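You operate a simulated robot arm through the tools that you are given. There is no shell and no other tool. Be economical: measure what you need, move in short steps, check, and stop when the job is done.

Carry out the task below with a simulated robot arm. There is one attempt and no reset: what you move stays moved.

TASK
Wind the blue thread across at speed 3, then lift the yellow lever and switch the winder off.
Fine: switch on and put the lever down first; let it run till it stops.

It is judged by the outcome, as a careful person would: the job done as asked, and still so three seconds after it is handed in. It fails if anything else is knocked over, pushed out of place, dropped, spilled or broken.

THE ROBOT
A 7-joint arm with a two-finger parallel gripper, fixed in place. Base frame: the origin is at the foot of the arm, x ahead of it, y to its left, z up; the work surface is at about z = 0.88. Lengths are in m, angles in degrees, forces in N, time in s.
With the tool pointing down near the work surface it reaches from about 0.3 to 0.7 m from the base axis. Its first joint turns from -66.0 to 66.0 degrees. Payload 1.57 kg.
Tool frame: the origin (TCP) lies between the finger pads and is the grasp point; the fingertips stand 0.03 m ahead of it; z points along the fingers, y is the line along which they close. The gripper opens to 0.11 m. The fingers are 0.024 m wide and 0.012 m thick; the gripper's body (0.048 by 0.112 m) begins 0.078 m behind the TCP.
Orientation is told as [roll, pitch, yaw] about the base's x, y, z axes, in that order, counted from this pose: with the fingers straight down and closing along the base's y, the tool's x points along the base's -x, its y along +y and its z along -z.

THE INTERFACE
- The arm moves only by the tool step_arm. Its arguments are lists of equal length, an entry for each row: "claw": the closure, from 0 (fully open) to 1 (shut); "xyz": the shift along the base's x, y, z in m, a list of three; "rotation": the turn, a rotation vector about the base's x, y, z in degrees, a list of three. In form: {"claw": [claw, ...], "xyz": [[tx, ty, tz], ...], "rotation": [[wx, wy, wz], ...]}. A call has 1 to 12 rows; each row shifts and turns the commanded pose from where the row before left it. A row lasts 0.2 s, in which the tool goes at most 0.05 m and 8.6 degrees; a call with a longer step from one row to the next is refused whole, and so is a gripper value outside its range. A pose out of reach is approached as far as the arm can. The call stops where the force on the tool passes 70 N (or 10 N more than at its start, if that is more) or the arm is blocked; 0.2 s more then pass. The fingers move at their own pace (about 0.108 m/s each) and stop on an object; they squeeze with about 43 N. The grip force told is the motor's: it shows also when the fingers shut on nothing. Time passes only in rows, and 0.2 s behind the last, so rows that do not move let the fingers close. It gives the time, the measured TCP pose, the force on the tool (base axes), the opening and the grip force at its end, in the units of the frame above (readings bear some noise).
- Cameras (640 x 400 px; columns grow to the right, rows downward): "scene" is fixed at [0.1771, -0.3971, 1.4207]; the picture's right is [0.67, -0.74, 0.00], its down [-0.30, -0.27, -0.91] and it looks along [0.68, 0.62, -0.40] (base axes); focal length 324 px, centre (320, 200). "wrist" rides on the gripper at [-0.036, 0, -0.08] in the tool frame; the picture's right is [0.00, -1.00, 0.00], its down [0.97, 0.00, -0.24] and it looks along [0.24, 0.00, 0.97] (tool axes); focal length 218 px, centre (320, 200).
- camera(camera): a new picture of that camera. No time passes.
- pixel_to_xyz(camera, pixels): there is no depth. For up to 12 entries [column, row, z] of the newest picture of that camera ("zoom" is the newest enlarged one), the place [x, y] in the base frame at which the ray of that pixel passes the height z, good to about 0.003 m. No time passes.
- inspect(camera, box): a new picture of the part [left, top, right, bottom] of that camera's present view, enlarged. No time passes.
- job_done(): hands the job in; it is judged then, once.

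Work in short steps. Measure before you move; look again where a grasp or a placing could have gone wrong, and mend it. You have 80 turns and 38 pictures in all, the two below and enlarged ones among them. Open the gripper and draw the arm clear of the work before you hand the job in, unless the task says otherwise; then end with one line.

The tools are called by a JSON object that holds its "fn" and its "kwargs". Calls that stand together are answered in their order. step_arm: Moves the arm, as the interface text tells. Its arguments: {"type":"object","properties":{"claw":{"type":"array","items":{"type":"number"}},"xyz":{"type":"array","items":{"type":"array","items":{"type":"number"}}},"rotation":{"type":"array","items":{"type":"array","items":{"type":"number"}}}},"required":["claw","xyz","rotation"]} The other tools are called the same way: camera (camera) takes a picture; pixel_to_xyz (camera, pixels) gives the place at which the rays of pixels pass given heights; inspect (camera, box) takes an enlarged picture of a part of a camera's view; job_done () hands the job in.

At the start:

```text
clock: 0.0
tool_pos: [0.4545, -0.0784, 1.2179]
tool_rot: [0.0, 0.0, -0.1]
wrist_force: [-1.0, 0.0, -0.4]
opening: 0.1102
gripper_force: 0.0
```

scene: 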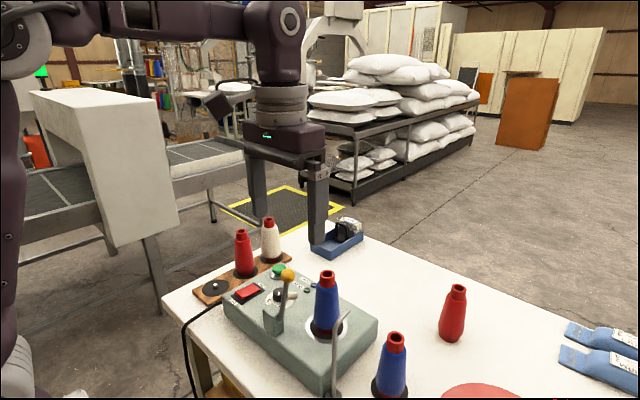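
wrist: 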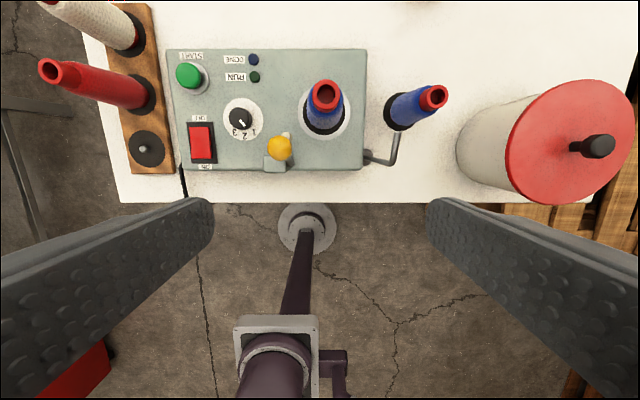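

I start by enlarging the winder in both views to read its controls.

{"fn": "inspect", "kwargs": {"camera": "wrist", "box": [100, 30, 460, 210]}}

{"fn": "inspect", "kwargs": {"camera": "scene", "box": [180, 210, 480, 398]}}

```text
1.78 times, centred on (280, 120) of wrist
```

zoom: 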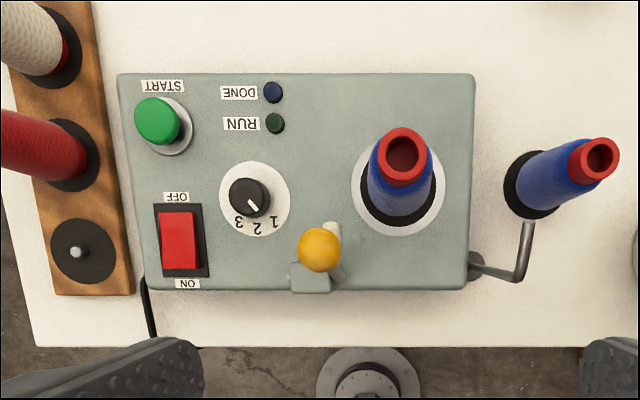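

```text
2.13 times, centred on (330, 304) of scene
```

zoom: 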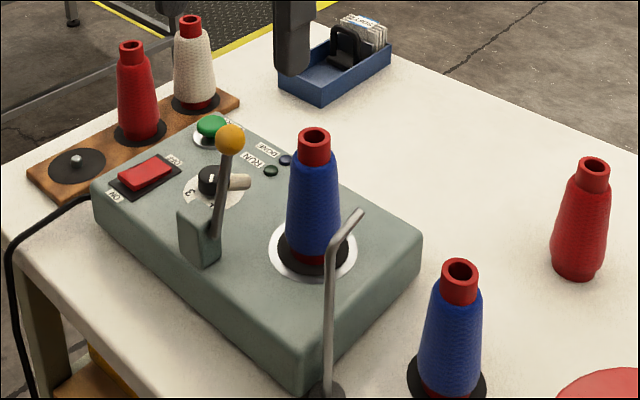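

The speed pointer is near 1 or 2, the lever is up. I measure the points at a few heights (wrist picture, full view).

{"fn": "pixel_to_xyz", "kwargs": {"camera": "wrist", "pixels": [[189, 75, 0.96], [202, 143, 0.96], [240, 119, 0.96], [279, 147, 1.04], [275, 165, 0.95], [325, 95, 1.08], [167, 170, 0.95], [365, 168, 0.95], [365, 50, 0.95], [168, 50, 0.95], [325, 122, 0.95], [433, 97, 1.03]]}}

{"fn": "pixel_to_xyz", "kwargs": {"camera": "scene", "pixels": [[288, 275, 1.04], [288, 275, 1.06], [288, 275, 1.02], [279, 270, 0.96], [279, 270, 0.98], [279, 270, 0.94], [248, 292, 0.96], [248, 292, 0.94], [327, 275, 1.08], [327, 275, 1.05], [279, 294, 0.96], [279, 294, 0.94]]}}

```text
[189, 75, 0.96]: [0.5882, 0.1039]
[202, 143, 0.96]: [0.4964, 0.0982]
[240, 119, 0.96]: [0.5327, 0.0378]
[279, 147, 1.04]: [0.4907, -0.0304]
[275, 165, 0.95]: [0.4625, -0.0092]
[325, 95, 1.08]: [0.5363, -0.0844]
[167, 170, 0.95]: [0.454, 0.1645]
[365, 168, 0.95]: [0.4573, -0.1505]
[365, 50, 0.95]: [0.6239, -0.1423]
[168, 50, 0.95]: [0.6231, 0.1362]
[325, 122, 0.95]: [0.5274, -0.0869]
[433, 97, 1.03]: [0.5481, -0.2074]
```

```text
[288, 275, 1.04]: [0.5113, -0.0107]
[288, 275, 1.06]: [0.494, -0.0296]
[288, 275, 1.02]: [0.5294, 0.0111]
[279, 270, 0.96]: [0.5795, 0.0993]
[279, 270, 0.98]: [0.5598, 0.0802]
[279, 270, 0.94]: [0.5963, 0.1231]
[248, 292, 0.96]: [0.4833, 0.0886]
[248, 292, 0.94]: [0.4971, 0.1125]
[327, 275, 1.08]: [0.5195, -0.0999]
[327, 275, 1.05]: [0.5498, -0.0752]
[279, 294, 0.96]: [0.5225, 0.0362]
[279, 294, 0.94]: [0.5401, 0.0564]
```

Ball at about (0.493, -0.030, 1.06), knob (0.533, 0.038), switch (0.495, 0.098), START (0.587, 0.104). I shut the fingers and go closer to look at knob, lever and switch.

{"fn": "step_arm", "kwargs": {"claw": [1, 1, 1, 1, 1], "xyz": [[0, 0.035, 0], [0, 0.04, 0], [0, 0.033, -0.01], [0, 0, -0.04], [0, 0, -0.03]], "rotation": [[0, 0, 0], [0, 0, 0], [0, 0, 0], [0, 0, 0], [0, 0, 0]]}}

{"fn": "camera", "kwargs": {"camera": "wrist"}}

{"fn": "inspect", "kwargs": {"camera": "scene", "box": [215, 255, 335, 335]}}

```text
clock: 1.2
tool_pos: [0.4547, 0.0267, 1.1363]
tool_rot: [0.0, 0.0, 0.0]
wrist_force: [-0.3, 0.6, -0.2]
opening: 0.0
gripper_force: 22.0
```

```text
33 pictures are left
```

wrist: 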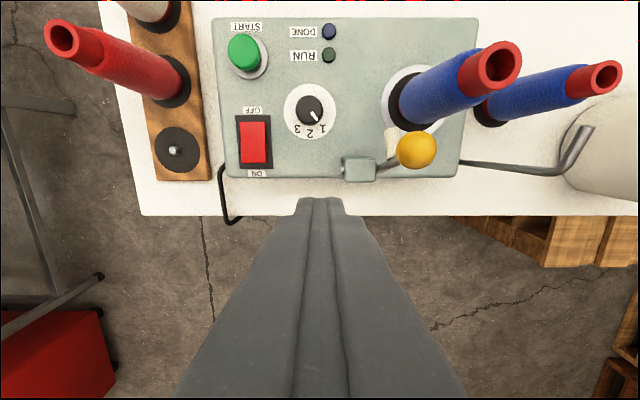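

```text
5.00 times, centred on (275, 295) of scene
```

zoom: 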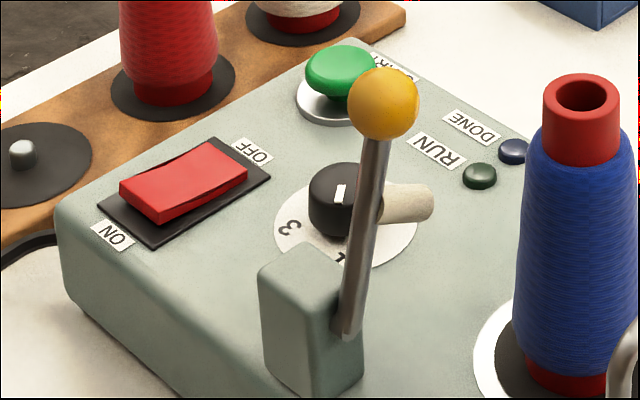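

The lever pivots on the side of its block about the y axis, so it should swing in the x-z plane. I enlarge the dial and switch.

{"fn": "inspect", "kwargs": {"camera": "wrist", "box": [210, 10, 370, 190]}}

{"fn": "inspect", "kwargs": {"camera": "wrist", "box": [320, 80, 480, 200]}}

```text
2.22 times, centred on (290, 100) of wrist
```

zoom: 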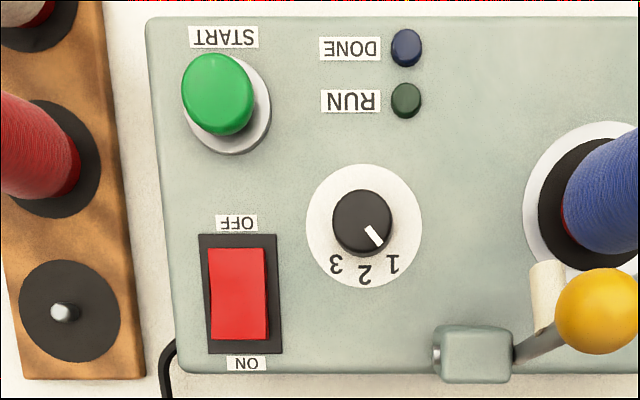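

```text
3.33 times, centred on (400, 140) of wrist
```

zoom: 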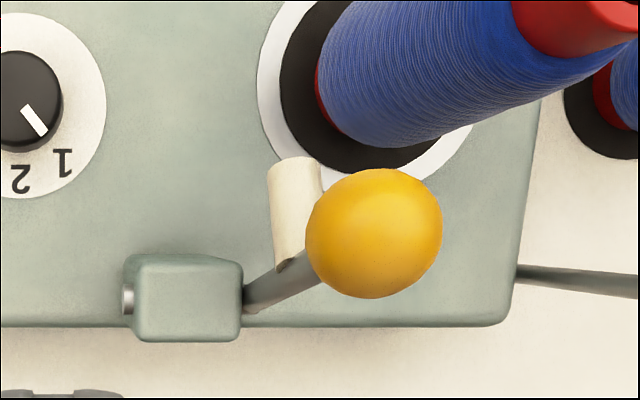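

The pointer is at 1, so it must go clockwise from above to 3. I measure dial marks, the switch ends and the button from this nearer view.

{"fn": "pixel_to_xyz", "kwargs": {"camera": "wrist", "pixels": [[309, 111, 0.945], [309, 108, 0.965], [323, 128, 0.945], [310, 134, 0.945], [297, 129, 0.945], [253, 142, 0.95], [253, 159, 0.95], [253, 125, 0.95], [244, 53, 0.965], [416, 150, 1.06], [390, 132, 1.02], [360, 168, 0.99]]}}

{"fn": "inspect", "kwargs": {"camera": "scene", "box": [215, 265, 305, 325]}}

```text
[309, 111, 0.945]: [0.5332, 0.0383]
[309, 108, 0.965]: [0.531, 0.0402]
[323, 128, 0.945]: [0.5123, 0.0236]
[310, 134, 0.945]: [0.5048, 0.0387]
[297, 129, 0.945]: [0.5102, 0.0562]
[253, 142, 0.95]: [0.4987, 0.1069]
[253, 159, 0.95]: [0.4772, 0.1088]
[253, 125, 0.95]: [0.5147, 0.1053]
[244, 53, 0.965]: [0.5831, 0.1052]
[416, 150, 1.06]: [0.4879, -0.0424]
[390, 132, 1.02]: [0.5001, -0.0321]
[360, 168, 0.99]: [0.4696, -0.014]
```

```text
6.67 times, centred on (260, 295) of scene
```

zoom: 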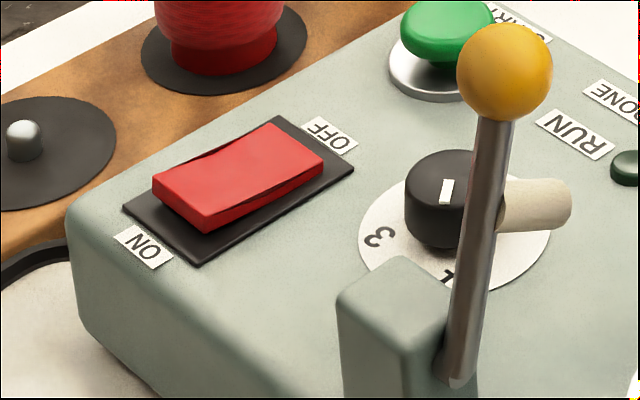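

Triangulated: panel z≈0.93, switch centre (0.498, 0.112, 0.935) with the ON end raised at x≈0.48, knob (0.532, 0.042, top 0.951), START (0.588, 0.112, 0.948). I go over the ON end and down to a tip height of about 0.96.

{"fn": "step_arm", "kwargs": {"claw": [1, 1, 1, 1, 1, 1, 1], "xyz": [[0.01, 0.04, 0], [0.015, 0.045, 0], [0, 0, -0.04], [0, 0, -0.04], [0, 0, -0.04], [0, 0, -0.026], [0, 0, 0]], "rotation": [[0, 0, 0], [0, 0, 0], [0, 0, 0], [0, 0, 0], [0, 0, 0], [0, 0, 0], [0, 0, 0]]}}

{"fn": "inspect", "kwargs": {"camera": "scene", "box": [195, 225, 315, 325]}}

```text
clock: 2.8
tool_pos: [0.4789, 0.117, 0.9919]
tool_rot: [-0.1, 0.0, 0.1]
wrist_force: [0.3, -0.5, 1.3]
opening: 0.0
gripper_force: 21.9
```

```text
4.00 times, centred on (255, 275) of scene
```

zoom: 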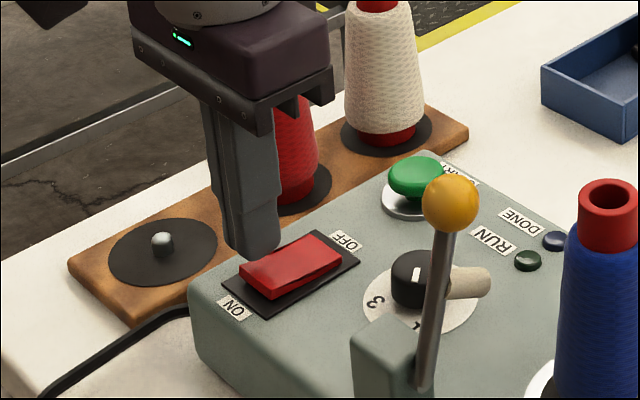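

The tip stands just above the ON end. I press down in small steps.

{"fn": "step_arm", "kwargs": {"claw": [1, 1, 1, 1, 1], "xyz": [[0, -0.005, -0.01], [0, 0, -0.008], [0, 0, -0.006], [0, 0, -0.004], [0, 0, -0.003]], "rotation": [[0, 0, 0], [0, 0, 0], [0, 0, 0], [0, 0, 0], [0, 0, 0]]}}

{"fn": "inspect", "kwargs": {"camera": "scene", "box": [195, 225, 315, 325]}}

```text
clock: 3.5
tool_pos: [0.48, 0.1097, 0.9787]
tool_rot: [0.1, -0.3, 0.0]
wrist_force: [-13.9, -1.3, 24.0]
opening: 0.0001
gripper_force: 21.6
stopped in row 3: the force on the tool passed its limit (the readings are from after the stop); the commanded pose is now the measured one
```

```text
4.00 times, centred on (255, 275) of scene
```

zoom: 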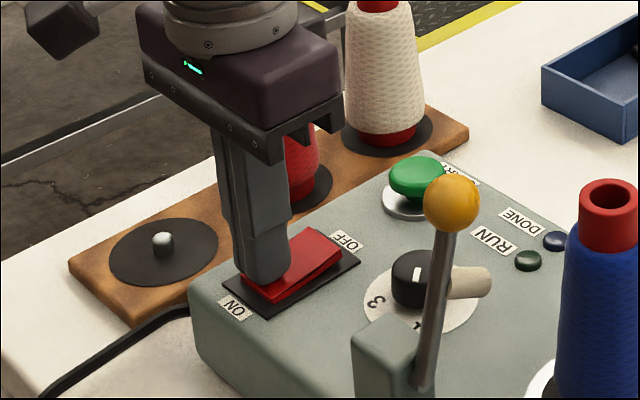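

The rocker has flipped to ON (its OFF end is now raised). I rise, go over the knob and turn the tool +45° about z with the fingers half open.

{"fn": "step_arm", "kwargs": {"claw": [1, 0.5, 0.5, 0.5, 0.5, 0.5, 0.5, 0.5], "xyz": [[0, 0, 0.04], [0, 0, 0.04], [0.025, -0.03, 0], [0.027, -0.038, 0], [0, 0, 0], [0, 0, 0], [0, 0, 0], [0, 0, 0]], "rotation": [[0, 0, 0], [0, 0, 0], [0, 0, 8], [0, 0, 8], [0, 0, 8], [0, 0, 8], [0, 0, 8], [0, 0, 5]]}}

{"fn": "camera", "kwargs": {"camera": "wrist"}}

{"fn": "inspect", "kwargs": {"camera": "scene", "box": [215, 225, 335, 325]}}

```text
clock: 5.3
tool_pos: [0.5323, 0.0424, 1.0572]
tool_rot: [0.1, -0.4, 45.1]
wrist_force: [-0.2, 0.0, -0.3]
opening: 0.0548
gripper_force: 0.1
```

```text
26 pictures are left
```

wrist: 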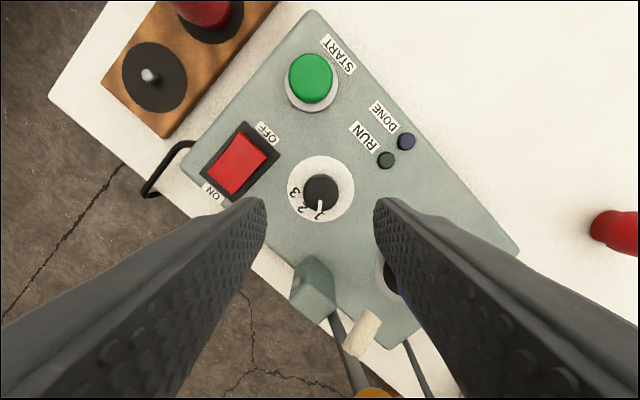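

```text
4.00 times, centred on (275, 275) of scene
```

zoom: 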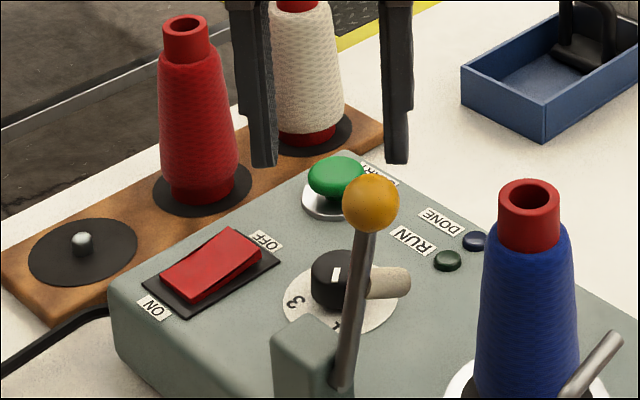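

The knob top shows at (322,190) between the fingers; I measure it and the dial marks.

{"fn": "pixel_to_xyz", "kwargs": {"camera": "wrist", "pixels": [[322, 190, 0.955], [322, 190, 0.965], [322, 189, 0.94], [319, 209, 0.96], [319, 214, 0.94], [303, 209, 0.94], [296, 192, 0.94], [310, 78, 0.955], [386, 160, 0.945], [405, 142, 0.945]]}}

{"fn": "inspect", "kwargs": {"camera": "wrist", "box": [272, 145, 372, 225]}}

```text
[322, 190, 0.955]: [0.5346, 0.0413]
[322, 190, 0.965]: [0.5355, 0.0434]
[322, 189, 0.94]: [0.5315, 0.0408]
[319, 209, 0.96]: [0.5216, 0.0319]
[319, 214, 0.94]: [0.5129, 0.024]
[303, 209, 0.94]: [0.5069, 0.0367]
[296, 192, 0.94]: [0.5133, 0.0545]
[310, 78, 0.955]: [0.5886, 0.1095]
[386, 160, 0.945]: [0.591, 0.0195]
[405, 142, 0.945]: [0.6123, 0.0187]
```

```text
5.00 times, centred on (322, 185) of wrist
```

zoom: 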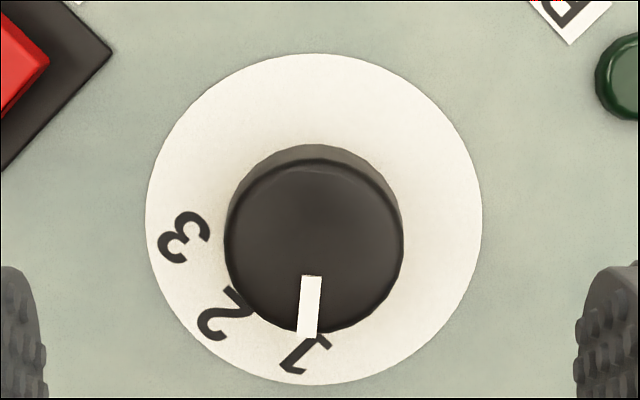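

Marks are about 39° apart and the pointer sits on 1, so 3 is 78° clockwise. I lower onto the knob (TCP to 0.977), then close.

{"fn": "step_arm", "kwargs": {"claw": [0.5, 0.5, 0.5, 0.5, 1, 1, 1], "xyz": [[0, 0, -0.035], [0, 0, -0.03], [0, 0, -0.015], [0, 0, 0], [0, 0, 0], [0, 0, 0], [0, 0, 0]], "rotation": [[0, 0, 0], [0, 0, 0], [0, 0, 0], [0, 0, 0], [0, 0, 0], [0, 0, 0], [0, 0, 0]]}}

{"fn": "inspect", "kwargs": {"camera": "scene", "box": [215, 225, 335, 325]}}

```text
clock: 6.9
tool_pos: [0.533, 0.0428, 0.9787]
tool_rot: [0.1, -0.4, 45.0]
wrist_force: [1.2, -1.2, -9.2]
opening: 0.0312
gripper_force: 40.2
```

```text
4.00 times, centred on (275, 275) of scene
```

zoom: 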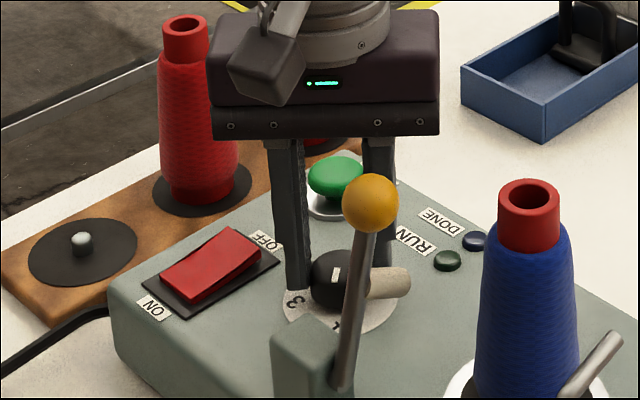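

The knob is gripped (opening 0.031). I turn 78° clockwise (negative z) in ten rows.

{"fn": "step_arm", "kwargs": {"claw": [1, 1, 1, 1, 1, 1, 1, 1, 1, 1, 1], "xyz": [[0, 0, 0], [0, 0, 0], [0, 0, 0], [0, 0, 0], [0, 0, 0], [0, 0, 0], [0, 0, 0], [0, 0, 0], [0, 0, 0], [0, 0, 0], [0, 0, 0]], "rotation": [[0, 0, -7.8], [0, 0, -7.8], [0, 0, -7.8], [0, 0, -7.8], [0, 0, -7.8], [0, 0, -7.8], [0, 0, -7.8], [0, 0, -7.8], [0, 0, -7.8], [0, 0, -7.8], [0, 0, 0]]}}

{"fn": "camera", "kwargs": {"camera": "wrist"}}

```text
clock: 9.3
tool_pos: [0.5307, 0.0395, 0.9791]
tool_rot: [-0.2, -0.5, -33.2]
wrist_force: [-5.0, -38.0, 19.8]
opening: 0.0309
gripper_force: 40.1
```

```text
22 pictures are left
```

wrist: 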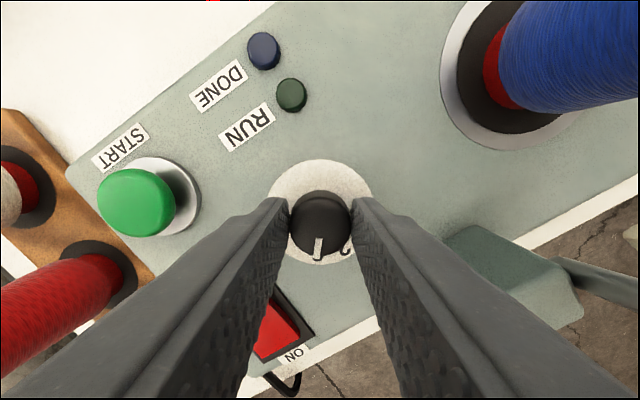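

The pointer turned with the tool, but there is a 38 N side force; I open the fingers and look closer.

{"fn": "step_arm", "kwargs": {"claw": [0.6, 0.6, 0.6], "xyz": [[0, 0, 0], [0, 0, 0], [0, 0, 0]], "rotation": [[0, 0, 0], [0, 0, 0], [0, 0, 0]]}}

{"fn": "inspect", "kwargs": {"camera": "wrist", "box": [260, 150, 390, 270]}}

{"fn": "inspect", "kwargs": {"camera": "scene", "box": [215, 225, 335, 325]}}

```text
clock: 10.1
tool_pos: [0.5328, 0.0437, 0.9767]
tool_rot: [0.1, -0.3, -33.0]
wrist_force: [0.1, 0.4, 0.7]
opening: 0.0443
gripper_force: 0.1
```

```text
3.33 times, centred on (325, 210) of wrist
```

zoom: 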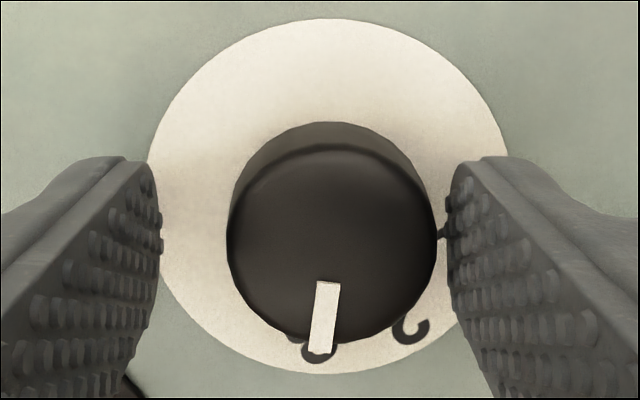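

```text
4.00 times, centred on (275, 275) of scene
```

zoom: 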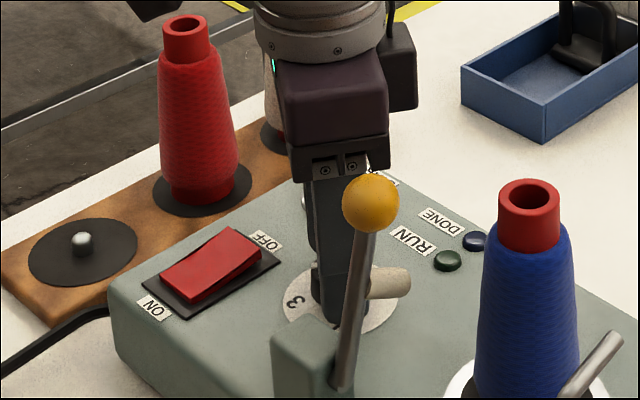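

Pointer lies on 3. Now I rise, move to the −x side of the lever and turn the tool to yaw −90 with fingers shut, so the body stays clear of the blue cone.

{"fn": "step_arm", "kwargs": {"claw": [0.6, 0.6, 0.6, 0.6, 1, 1, 1, 1, 1, 1], "xyz": [[0, 0, 0.04], [0, 0, 0.05], [0, 0, 0.053], [-0.043, 0, 0], [-0.043, 0, 0], [0, -0.02, 0], [0, -0.03, 0], [0, -0.029, 0], [0, 0, 0], [0, 0, 0]], "rotation": [[0, 0, 0], [0, 0, 0], [0, 0, 0], [0, 0, -8.5], [0, 0, -8.5], [0, 0, -8.5], [0, 0, -8.5], [0, 0, -8.5], [0, 0, -8.5], [0, 0, -6]]}}

{"fn": "camera", "kwargs": {"camera": "wrist"}}

{"fn": "inspect", "kwargs": {"camera": "scene", "box": [215, 225, 335, 325]}}

```text
refused: row 3 steps farther than a row can; nothing moved
```

```text
19 pictures are left
```

wrist: 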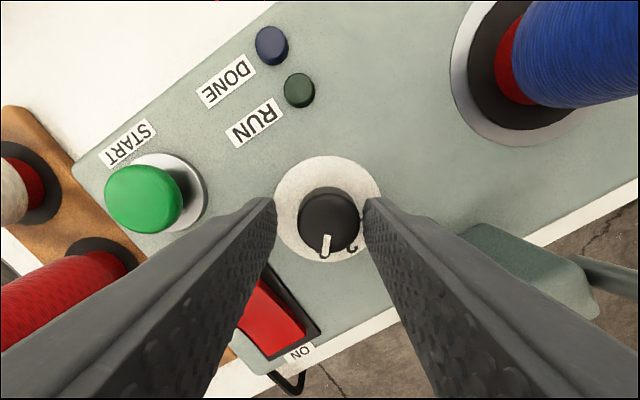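

```text
4.00 times, centred on (275, 275) of scene
```

zoom: 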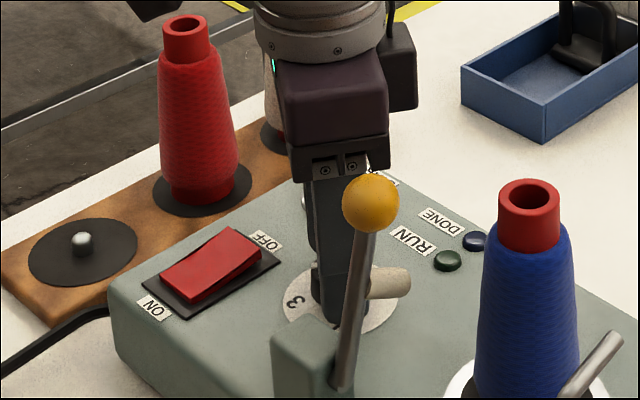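

The third row was too long; I send it again with shorter steps.

{"fn": "step_arm", "kwargs": {"claw": [0.6, 0.6, 0.6, 0.6, 1, 1, 1, 1, 1, 1, 1], "xyz": [[0, 0, 0.04], [0, 0, 0.04], [0, 0, 0.04], [-0.043, 0, 0.023], [-0.043, 0, 0], [0, -0.02, 0], [0, -0.03, 0], [0, -0.029, 0], [0, 0, 0], [0, 0, 0], [0, 0, 0]], "rotation": [[0, 0, 0], [0, 0, 0], [0, 0, 0], [0, 0, -8.5], [0, 0, -8.5], [0, 0, -8.5], [0, 0, -8.5], [0, 0, -8.5], [0, 0, -8.5], [0, 0, -6], [0, 0, 0]]}}

{"fn": "inspect", "kwargs": {"camera": "scene", "box": [215, 225, 335, 325]}}

```text
clock: 12.5
tool_pos: [0.4459, -0.0369, 1.1212]
tool_rot: [0.2, -0.3, -90.1]
wrist_force: [-0.7, 0.6, -0.3]
opening: 0.0
gripper_force: 21.1
```

```text
4.00 times, centred on (275, 275) of scene
```

zoom: 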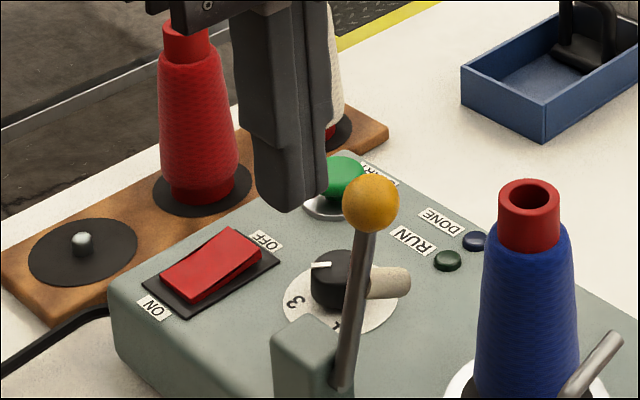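

The fingers are beside the ball on its −x side and the dial now reads 3. I lower the tip to about 1.045 and push gently to +x.

{"fn": "step_arm", "kwargs": {"claw": [1, 1, 1, 1, 1, 1, 1, 1], "xyz": [[0, 0.002, -0.03], [0, 0, -0.016], [0.01, 0, 0], [0.01, 0, 0], [0.01, 0, -0.001], [0.01, 0, -0.003], [0.01, 0, -0.005], [0, 0, 0]], "rotation": [[0, 0, 0], [0, 0, 0], [0, 0, 0], [0, 0, 0], [0, 0, 0], [0, 0, 0], [0, 0, 0], [0, 0, 0]]}}

{"fn": "inspect", "kwargs": {"camera": "scene", "box": [215, 225, 335, 325]}}

```text
clock: 14.3
tool_pos: [0.4954, -0.0331, 1.0671]
tool_rot: [0.2, -0.3, -90.0]
wrist_force: [-0.8, 0.1, 0.2]
opening: 0.0001
gripper_force: 21.2
```

```text
4.00 times, centred on (275, 275) of scene
```

zoom: 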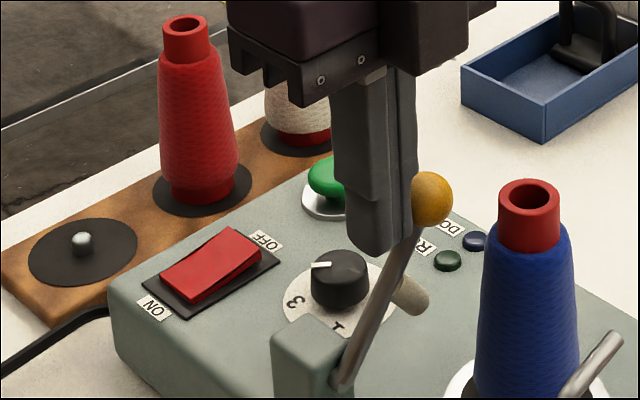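

The lever follows easily to about 30°. I continue the arc.

{"fn": "step_arm", "kwargs": {"claw": [1, 1, 1, 1, 1, 1], "xyz": [[0.01, 0, -0.005], [0.01, 0, -0.007], [0.009, 0, -0.01], [0.006, 0, -0.01], [0.005, 0, -0.01], [0, 0, 0]], "rotation": [[0, 0, 0], [0, 0, 0], [0, 0, 0], [0, 0, 0], [0, 0, 0], [0, 0, 0]]}}

{"fn": "inspect", "kwargs": {"camera": "scene", "box": [225, 225, 345, 325]}}

```text
clock: 15.5
tool_pos: [0.5301, -0.0355, 1.0317]
tool_rot: [-0.3, -0.2, -90.1]
wrist_force: [-44.3, 11.4, 121.5]
opening: 0.0001
gripper_force: 21.2
stopped in row 6: the force on the tool passed its limit (the readings are from after the stop); the commanded pose is now the measured one
```

```text
4.00 times, centred on (285, 275) of scene
```

zoom: 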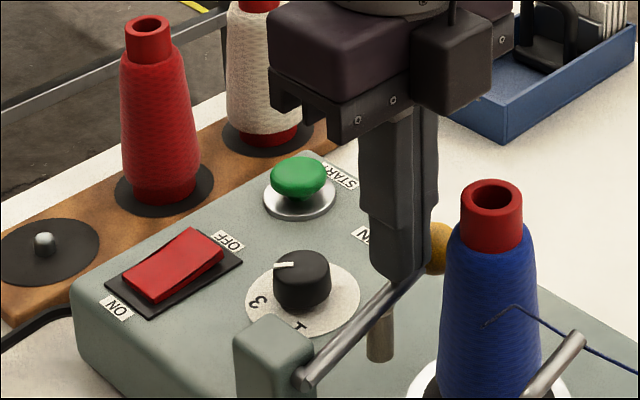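

The lever has reached its stop and the thread now runs to the cone. I back off up and look.

{"fn": "step_arm", "kwargs": {"claw": [1, 1, 1], "xyz": [[-0.005, 0, 0.02], [-0.01, 0, 0.04], [0, 0.0, 0.04]], "rotation": [[0, 0, 0], [0, 0, 0], [0, 0, 0]]}}

{"fn": "inspect", "kwargs": {"camera": "scene", "box": [230, 235, 430, 375]}}

```text
clock: 16.3
tool_pos: [0.5208, -0.0355, 1.1309]
tool_rot: [-0.1, -0.3, -90.0]
wrist_force: [0.4, 1.2, 0.4]
opening: 0.0001
gripper_force: 21.4
```

```text
2.86 times, centred on (330, 305) of scene
```

zoom: 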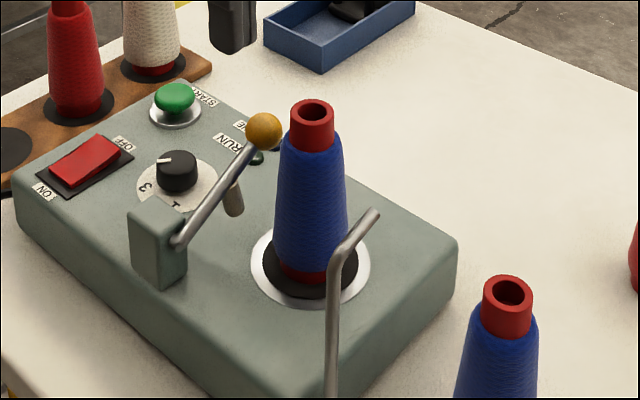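

The lever came back a little as I withdrew and the thread is gone again. I measure where the ball now is.

{"fn": "pixel_to_xyz", "kwargs": {"camera": "scene", "pixels": [[310, 280.5, 1.05], [310, 280.5, 1.04], [310, 280.5, 1.03], [310, 280.5, 1.02], [310, 280.5, 1.01], [280, 319, 0.96], [280, 319, 0.97], [280, 319, 0.98], [280, 319, 0.95]]}}

{"fn": "camera", "kwargs": {"camera": "wrist"}}

```text
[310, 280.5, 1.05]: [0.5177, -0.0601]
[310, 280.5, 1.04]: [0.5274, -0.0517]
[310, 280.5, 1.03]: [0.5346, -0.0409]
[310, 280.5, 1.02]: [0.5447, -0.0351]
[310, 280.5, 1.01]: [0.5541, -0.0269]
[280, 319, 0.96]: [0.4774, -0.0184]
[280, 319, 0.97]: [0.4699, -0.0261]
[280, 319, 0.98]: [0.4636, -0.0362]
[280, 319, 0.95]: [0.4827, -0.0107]
```

```text
13 pictures are left
```

wrist: 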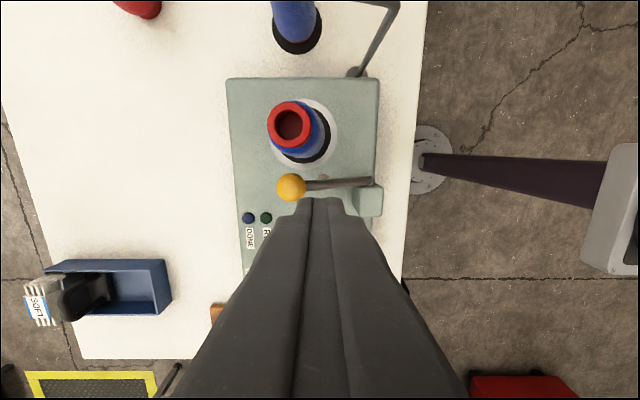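

Ball now near (0.540, −0.036, 1.025). I press it from straight above, so that withdrawing upward cannot drag it.

{"fn": "step_arm", "kwargs": {"claw": [1, 1, 1, 1, 1, 1, 1, 1, 1, 1], "xyz": [[0.026, 0, -0.02], [0, 0, -0.03], [0, 0, -0.01], [0, 0, -0.005], [0.001, 0, -0.005], [0.001, 0, -0.005], [0.001, 0, -0.005], [0.001, 0, -0.005], [0, 0, -0.005], [0, 0, -0.005]], "rotation": [[0, 0, 0], [0, 0, 0], [0, 0, 0], [0, 0, 0], [0, 0, 0], [0, 0, 0], [0, 0, 0], [0, 0, 0], [0, 0, 0], [0, 0, 0]]}}

```text
clock: 18.5
tool_pos: [0.5491, -0.0335, 1.0444]
tool_rot: [0.4, -0.2, -90.0]
wrist_force: [-19.3, 5.1, 39.9]
opening: 0.0
gripper_force: 21.7
stopped in row 10: the force on the tool passed its limit (the readings are from after the stop); the commanded pose is now the measured one
```

The ball met a firm stop at tip height about 1.014. I lift straight up and look.

{"fn": "step_arm", "kwargs": {"claw": [1, 1, 1, 1], "xyz": [[0, 0, 0.01], [0, 0, 0.03], [0, 0, 0.04], [0, 0, 0]], "rotation": [[0, 0, 0], [0, 0, 0], [0, 0, 0], [0, 0, 0]]}}

{"fn": "inspect", "kwargs": {"camera": "scene", "box": [230, 235, 430, 375]}}

```text
clock: 19.5
tool_pos: [0.553, -0.0327, 1.1203]
tool_rot: [0.3, -0.3, -90.0]
wrist_force: [-0.4, -0.3, 0.0]
opening: 0.0
gripper_force: 21.6
```

```text
2.86 times, centred on (330, 305) of scene
```

zoom: 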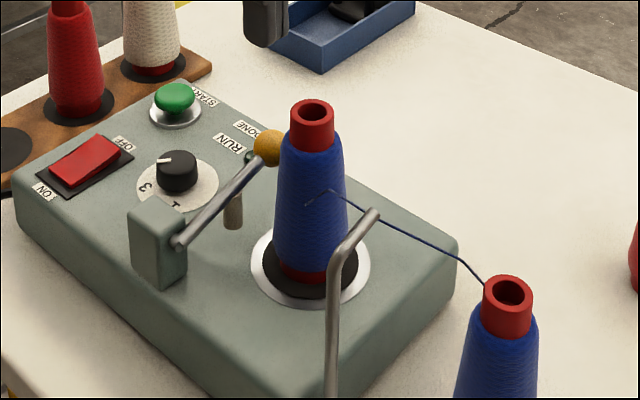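

The lever is down and the thread runs over the guide. Next I go to START at (0.588, 0.112) and stop just above it.

{"fn": "step_arm", "kwargs": {"claw": [1, 1, 1, 1, 1, 1, 1], "xyz": [[0.0, 0.045, 0], [0.015, 0.045, 0], [0.015, 0.045, 0], [0.005, 0.01, -0.03], [0, 0, -0.045], [0, 0, -0.04], [0, 0, 0]], "rotation": [[0, 0, 0], [0, 0, 0], [0, 0, 0], [0, 0, 0], [0, 0, 0], [0, 0, 0], [0, 0, 0]]}}

{"fn": "inspect", "kwargs": {"camera": "scene", "box": [225, 215, 345, 315]}}

```text
clock: 21.1
tool_pos: [0.5842, 0.1106, 1.0042]
tool_rot: [0.6, -0.3, -89.9]
wrist_force: [0.8, 0.6, -0.1]
opening: 0.0
gripper_force: 21.6
```

```text
4.00 times, centred on (285, 265) of scene
```

zoom: 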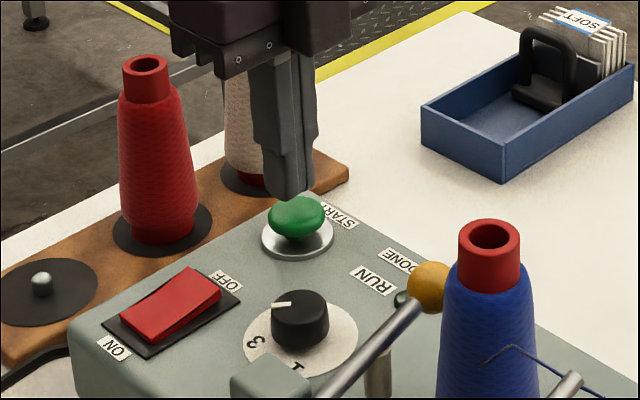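

The tip is right above the green button; I press in small steps and then lift.

{"fn": "step_arm", "kwargs": {"claw": [1, 1, 1, 1, 1, 1, 1], "xyz": [[0.002, 0, -0.006], [0, 0, -0.005], [0, 0, -0.004], [0, 0, -0.004], [0, 0, -0.003], [0, 0, -0.003], [0, 0, -0.003]], "rotation": [[0, 0, 0], [0, 0, 0], [0, 0, 0], [0, 0, 0], [0, 0, 0], [0, 0, 0], [0, 0, 0]]}}

```text
clock: 22.7
tool_pos: [0.5877, 0.1099, 0.9792]
tool_rot: [0.6, -0.4, -90.0]
wrist_force: [-11.3, -1.8, 32.8]
opening: 0.0
gripper_force: 20.9
```

{"fn": "step_arm", "kwargs": {"claw": [1, 1, 1], "xyz": [[0, 0, 0.03], [0, 0, 0.045], [0, 0, 0.045]], "rotation": [[0, 0, 0], [0, 0, 0], [0, 0, 0]]}}

{"fn": "camera", "kwargs": {"camera": "wrist"}}

```text
clock: 23.5
tool_pos: [0.5888, 0.1114, 1.0963]
tool_rot: [0.4, -0.3, -90.0]
wrist_force: [0.1, 1.2, 1.0]
opening: 0.0001
gripper_force: 21.9
```

```text
10 pictures are left
```

wrist: 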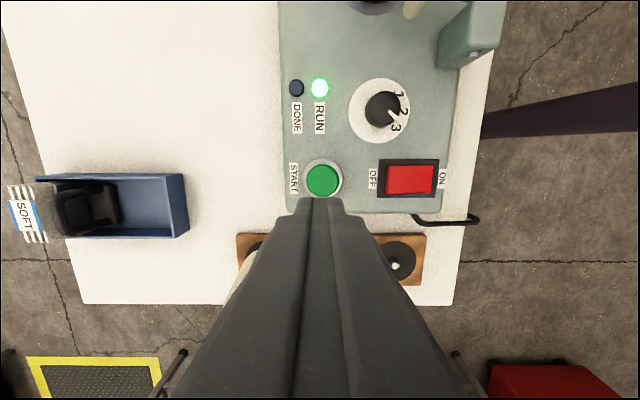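

RUN is lit and the pointer is at 3. I wait without moving.

{"fn": "step_arm", "kwargs": {"claw": [1, 1, 1, 1, 1, 1, 1, 1, 1, 1, 1, 1], "xyz": [[0, 0, 0], [0, 0, 0], [0, 0, 0], [0, 0, 0], [0, 0, 0], [0, 0, 0], [0, 0, 0], [0, 0, 0], [0, 0, 0], [0, 0, 0], [0, 0, 0], [0, 0, 0]], "rotation": [[0, 0, 0], [0, 0, 0], [0, 0, 0], [0, 0, 0], [0, 0, 0], [0, 0, 0], [0, 0, 0], [0, 0, 0], [0, 0, 0], [0, 0, 0], [0, 0, 0], [0, 0, 0]]}}

{"fn": "step_arm", "kwargs": {"claw": [1, 1, 1, 1, 1, 1, 1, 1, 1, 1, 1, 1], "xyz": [[0, 0, 0], [0, 0, 0], [0, 0, 0], [0, 0, 0], [0, 0, 0], [0, 0, 0], [0, 0, 0], [0, 0, 0], [0, 0, 0], [0, 0, 0], [0, 0, 0], [0, 0, 0]], "rotation": [[0, 0, 0], [0, 0, 0], [0, 0, 0], [0, 0, 0], [0, 0, 0], [0, 0, 0], [0, 0, 0], [0, 0, 0], [0, 0, 0], [0, 0, 0], [0, 0, 0], [0, 0, 0]]}}

{"fn": "step_arm", "kwargs": {"claw": [1, 1, 1, 1, 1, 1, 1, 1, 1, 1, 1, 1], "xyz": [[0, 0, 0], [0, 0, 0], [0, 0, 0], [0, 0, 0], [0, 0, 0], [0, 0, 0], [0, 0, 0], [0, 0, 0], [0, 0, 0], [0, 0, 0], [0, 0, 0], [0, 0, 0]], "rotation": [[0, 0, 0], [0, 0, 0], [0, 0, 0], [0, 0, 0], [0, 0, 0], [0, 0, 0], [0, 0, 0], [0, 0, 0], [0, 0, 0], [0, 0, 0], [0, 0, 0], [0, 0, 0]]}}

{"fn": "step_arm", "kwargs": {"claw": [1, 1, 1, 1, 1, 1, 1, 1, 1, 1, 1, 1], "xyz": [[0, 0, 0], [0, 0, 0], [0, 0, 0], [0, 0, 0], [0, 0, 0], [0, 0, 0], [0, 0, 0], [0, 0, 0], [0, 0, 0], [0, 0, 0], [0, 0, 0], [0, 0, 0]], "rotation": [[0, 0, 0], [0, 0, 0], [0, 0, 0], [0, 0, 0], [0, 0, 0], [0, 0, 0], [0, 0, 0], [0, 0, 0], [0, 0, 0], [0, 0, 0], [0, 0, 0], [0, 0, 0]]}}

{"fn": "inspect", "kwargs": {"camera": "wrist", "box": [280, 0, 520, 200]}}

```text
clock: 26.1
tool_pos: [0.5887, 0.1098, 1.0949]
tool_rot: [0.4, -0.3, -90.1]
wrist_force: [-0.2, -0.1, 0.2]
opening: 0.0
gripper_force: 21.2
```

```text
clock: 28.7
tool_pos: [0.5887, 0.1116, 1.0959]
tool_rot: [0.4, -0.4, -90.0]
wrist_force: [-0.3, -0.2, 0.2]
opening: 0.0
gripper_force: 21.1
```

```text
clock: 31.3
tool_pos: [0.5884, 0.1102, 1.0967]
tool_rot: [0.4, -0.3, -90.1]
wrist_force: [-0.1, -0.6, 0.5]
opening: 0.0
gripper_force: 21.5
```

```text
clock: 33.9
tool_pos: [0.5887, 0.1107, 1.0974]
tool_rot: [0.3, -0.3, -90.1]
wrist_force: [0.1, 0.5, 0.6]
opening: 0.0
gripper_force: 21.4
```

```text
2.00 times, centred on (400, 100) of wrist
```

zoom: 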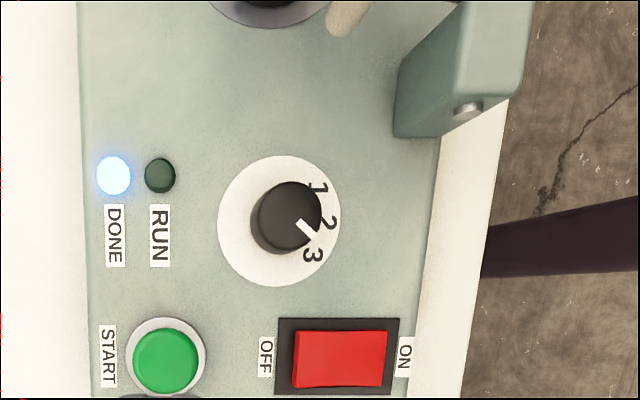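

DONE is lit and RUN is off: the winding is finished at speed 3. I now go to the +x side of the lowered ball (about 0.552, −0.036, 1.00) and stop there.

{"fn": "step_arm", "kwargs": {"claw": [1, 1, 1, 1, 1, 1, 1], "xyz": [[0.005, -0.048, 0], [0, -0.048, 0], [0, -0.048, 0], [0, -0.002, -0.035], [0, 0, -0.035], [0, 0, -0.022], [0, 0, 0]], "rotation": [[0, 0, 0], [0, 0, 0], [0, 0, 0], [0, 0, 0], [0, 0, 0], [0, 0, 0], [0, 0, 0]]}}

{"fn": "inspect", "kwargs": {"camera": "scene", "box": [250, 225, 390, 345]}}

```text
clock: 35.5
tool_pos: [0.5953, -0.0352, 1.0036]
tool_rot: [0.5, -0.3, -90.1]
wrist_force: [1.1, -0.2, -0.6]
opening: 0.0
gripper_force: 21.0
```

```text
3.33 times, centred on (320, 285) of scene
```

zoom: 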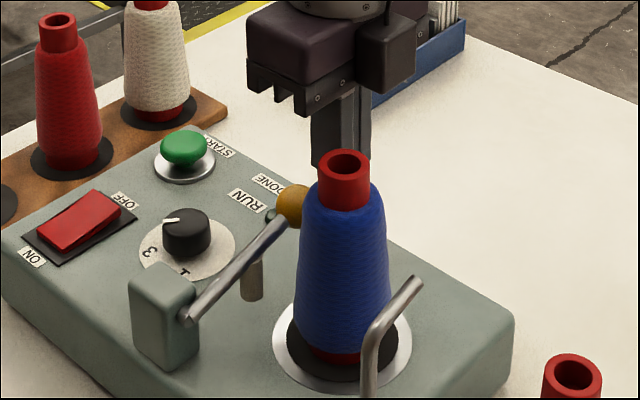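

The finger stands behind the ball on its +x side. I sweep back and up along the lever's arc.

{"fn": "step_arm", "kwargs": {"claw": [1, 1, 1, 1, 1, 1, 1, 1, 1, 1], "xyz": [[-0.008, 0, -0.001], [-0.008, 0, 0.002], [-0.006, 0, 0.011], [-0.008, 0, 0.013], [-0.01, 0, 0.012], [-0.012, 0, 0.01], [-0.0136, 0, 0.008], [-0.013, 0, 0.005], [-0.006, 0, 0.001], [0, 0, 0]], "rotation": [[0, 0, 0], [0, 0, 0], [0, 0, 0], [0, 0, 0], [0, 0, 0], [0, 0, 0], [0, 0, 0], [0, 0, 0], [0, 0, 0], [0, 0, 0]]}}

{"fn": "inspect", "kwargs": {"camera": "scene", "box": [250, 225, 390, 345]}}

```text
clock: 37.0
tool_pos: [0.548, -0.0352, 1.0602]
tool_rot: [2.5, -0.7, -89.8]
wrist_force: [6.3, 0.5, 4.9]
opening: 0.0
gripper_force: 20.9
stopped in row 7: the force on the tool passed its limit (the readings are from after the stop); the commanded pose is now the measured one
```

```text
3.33 times, centred on (320, 285) of scene
```

zoom: 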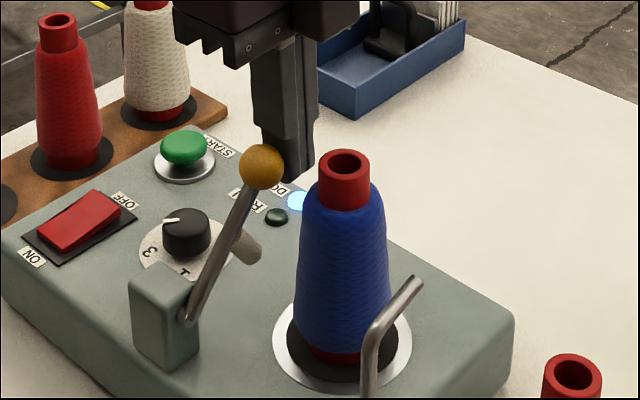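

The lever is at about 35° and DONE still glows. I go on mostly to −x in smaller steps.

{"fn": "step_arm", "kwargs": {"claw": [1, 1, 1, 1, 1, 1, 1, 1], "xyz": [[-0.005, 0, 0.002], [-0.005, 0, 0.002], [-0.006, 0, 0.002], [-0.006, 0, 0.002], [-0.006, 0, 0.001], [-0.005, 0, 0.0], [-0.003, 0, 0], [0, 0, 0]], "rotation": [[0, 0, 0], [0, 0, 0], [0, 0, 0], [0, 0, 0], [0, 0, 0], [0, 0, 0], [0, 0, 0], [0, 0, 0]]}}

```text
clock: 38.8
tool_pos: [0.5111, -0.036, 1.0694]
tool_rot: [2.6, -0.6, -89.8]
wrist_force: [13.6, 4.7, 41.9]
opening: 0.0
gripper_force: 21.4
```

It now pushes against something firm, likely the upper stop. I back off to +x, rise and look.

{"fn": "step_arm", "kwargs": {"claw": [1, 1, 1, 1], "xyz": [[0.015, 0, 0], [0.02, 0, 0.0], [0, 0, 0.04], [0, 0, 0.035]], "rotation": [[0, 0, 0], [0, 0, 0], [0, 0, 0], [0, 0, 0]]}}

{"fn": "inspect", "kwargs": {"camera": "scene", "box": [215, 225, 335, 325]}}

```text
clock: 39.8
tool_pos: [0.5438, -0.035, 1.1396]
tool_rot: [2.2, -0.5, -89.9]
wrist_force: [0.3, -0.3, 0.9]
opening: 0.0
gripper_force: 21.5
```

```text
4.00 times, centred on (275, 275) of scene
```

zoom: 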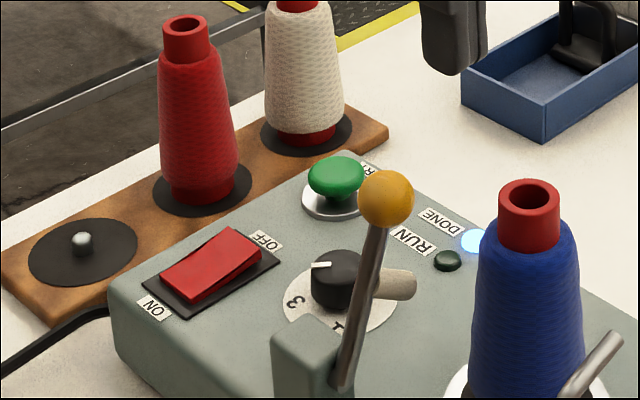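

The ball is at zoom (386,200) against (371,203) at the start, so it lacks a few degrees. I push it a little further at ball height.

{"fn": "step_arm", "kwargs": {"claw": [1, 1, 1, 1, 1, 1, 1, 1, 1], "xyz": [[0, 0, -0.035], [0, 0, -0.035], [-0.012, 0, 0], [-0.01, 0, 0], [-0.006, 0, 0], [-0.004, 0, 0], [-0.004, 0, 0], [-0.004, 0, 0], [-0.003, 0, 0]], "rotation": [[0, 0, 0], [0, 0, 0], [0, 0, 0], [0, 0, 0], [0, 0, 0], [0, 0, 0], [0, 0, 0], [0, 0, 0], [0, 0, 0]]}}

```text
clock: 41.8
tool_pos: [0.5075, -0.0366, 1.0733]
tool_rot: [3.1, -0.7, -89.7]
wrist_force: [48.5, 5.3, -1.1]
opening: 0.0
gripper_force: 20.5
```

48 N toward −x at the upper stop: the lever is fully up. I back off, rise and go over the raised OFF end of the switch (about 0.515, 0.110).

{"fn": "step_arm", "kwargs": {"claw": [1, 1, 1, 1, 1, 1, 1, 1, 1, 1], "xyz": [[0.015, 0, 0], [0.02, 0, 0], [0, 0, 0.04], [0, 0.02, 0.03], [0, 0.046, 0], [0, 0.046, 0], [-0.023, 0.034, -0.01], [0, 0, -0.04], [0, 0, -0.045], [0, 0, -0.03]], "rotation": [[0, 0, 0], [0, 0, 0], [0, 0, 0], [0, 0, 0], [-2.5, 0, 0], [0, 0, 0], [0, 0, 0], [0, 0, 0], [0, 0, 0], [0, 0, 0]]}}

{"fn": "inspect", "kwargs": {"camera": "scene", "box": [215, 225, 335, 325]}}

```text
clock: 44.0
tool_pos: [0.5117, 0.1095, 1.0182]
tool_rot: [2.2, -3.1, -89.9]
wrist_force: [-0.2, -0.5, 0.7]
opening: 0.0
gripper_force: 21.2
```

```text
4.00 times, centred on (275, 275) of scene
```

zoom: 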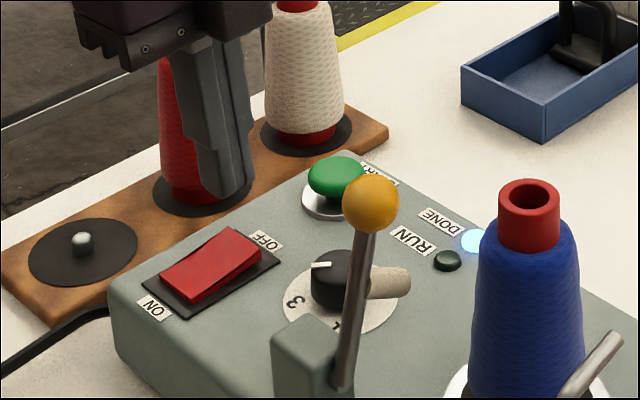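

The lever is back exactly at its start place (371,203). I level the tool and press the raised OFF end in small steps.

{"fn": "step_arm", "kwargs": {"claw": [1, 1, 1, 1, 1, 1, 1, 1], "xyz": [[0.003, 0, 0], [0, 0, -0.015], [0, 0, -0.01], [0, 0, -0.006], [0, 0, -0.004], [0, 0, -0.004], [0, 0, -0.003], [0, 0, -0.003]], "rotation": [[3, 2.2, 0], [0, 0, 0], [0, 0, 0], [0, 0, 0], [0, 0, 0], [0, 0, 0], [0, 0, 0], [0, 0, 0]]}}

{"fn": "inspect", "kwargs": {"camera": "scene", "box": [215, 225, 335, 325]}}

```text
clock: 45.8
tool_pos: [0.5167, 0.1108, 0.9771]
tool_rot: [0.4, 0.1, -89.6]
wrist_force: [-10.9, -1.8, 21.7]
opening: 0.0
gripper_force: 21.8
stopped in row 8: the force on the tool passed its limit (the readings are from after the stop); the commanded pose is now the measured one
```

```text
4.00 times, centred on (275, 275) of scene
```

zoom: 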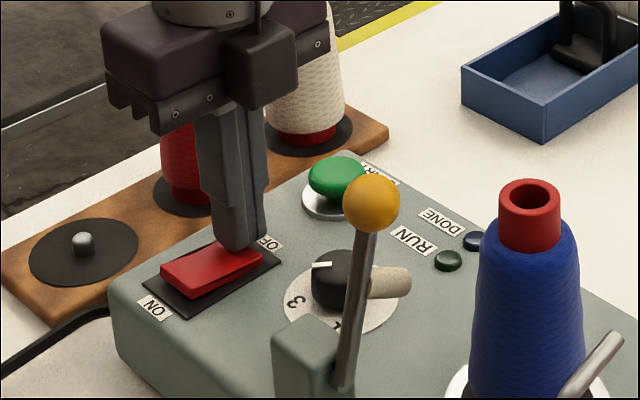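

The switch is OFF and the DONE light went out. I rise, open the gripper well clear of everything and take a last look.

{"fn": "step_arm", "kwargs": {"claw": [1, 1, 1, 1, 1, 0.5, 0, 0, 0], "xyz": [[0, 0, 0.04], [0, 0, 0.045], [0, 0, 0.045], [0, 0, 0.045], [0, 0, 0.045], [0, 0, 0.02], [0, 0, 0], [0, 0, 0], [0, 0, 0]], "rotation": [[0, 0, 0], [0, 0, 0], [0, 0, 0], [0, 0, 0], [0, 0, 0], [0, 0, 0], [0, 0, 0], [0, 0, 0], [0, 0, 0]]}}

{"fn": "camera", "kwargs": {"camera": "scene"}}

{"fn": "inspect", "kwargs": {"camera": "scene", "box": [215, 225, 335, 325]}}

```text
clock: 47.8
tool_pos: [0.5181, 0.111, 1.2157]
tool_rot: [0.4, 0.1, -89.8]
wrist_force: [-0.5, 0.1, 0.5]
opening: 0.1098
gripper_force: 0.1
```

```text
3 pictures are left
```

scene: 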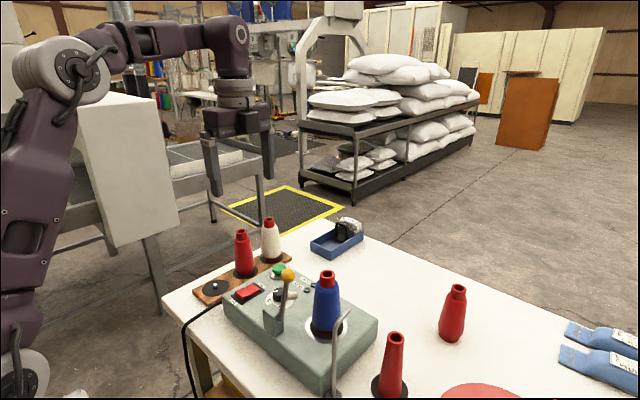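

```text
4.00 times, centred on (275, 275) of scene
```

zoom: 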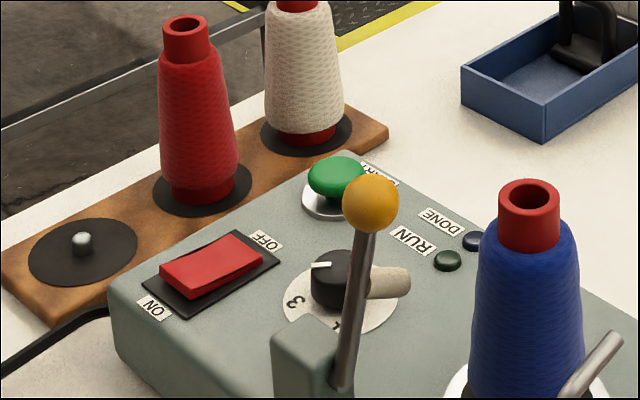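

The supply cone is bare, the spindle cone full, the lever up, the lights out and the switch off. I hand it in.

{"fn": "job_done", "kwargs": {}}

```text
The job is handed in.
```

The blue thread was wound across at speed 3 until the winder stopped and DONE lit. The yellow lever is back up, the winder is switched off, and the arm is clear with the gripper open.
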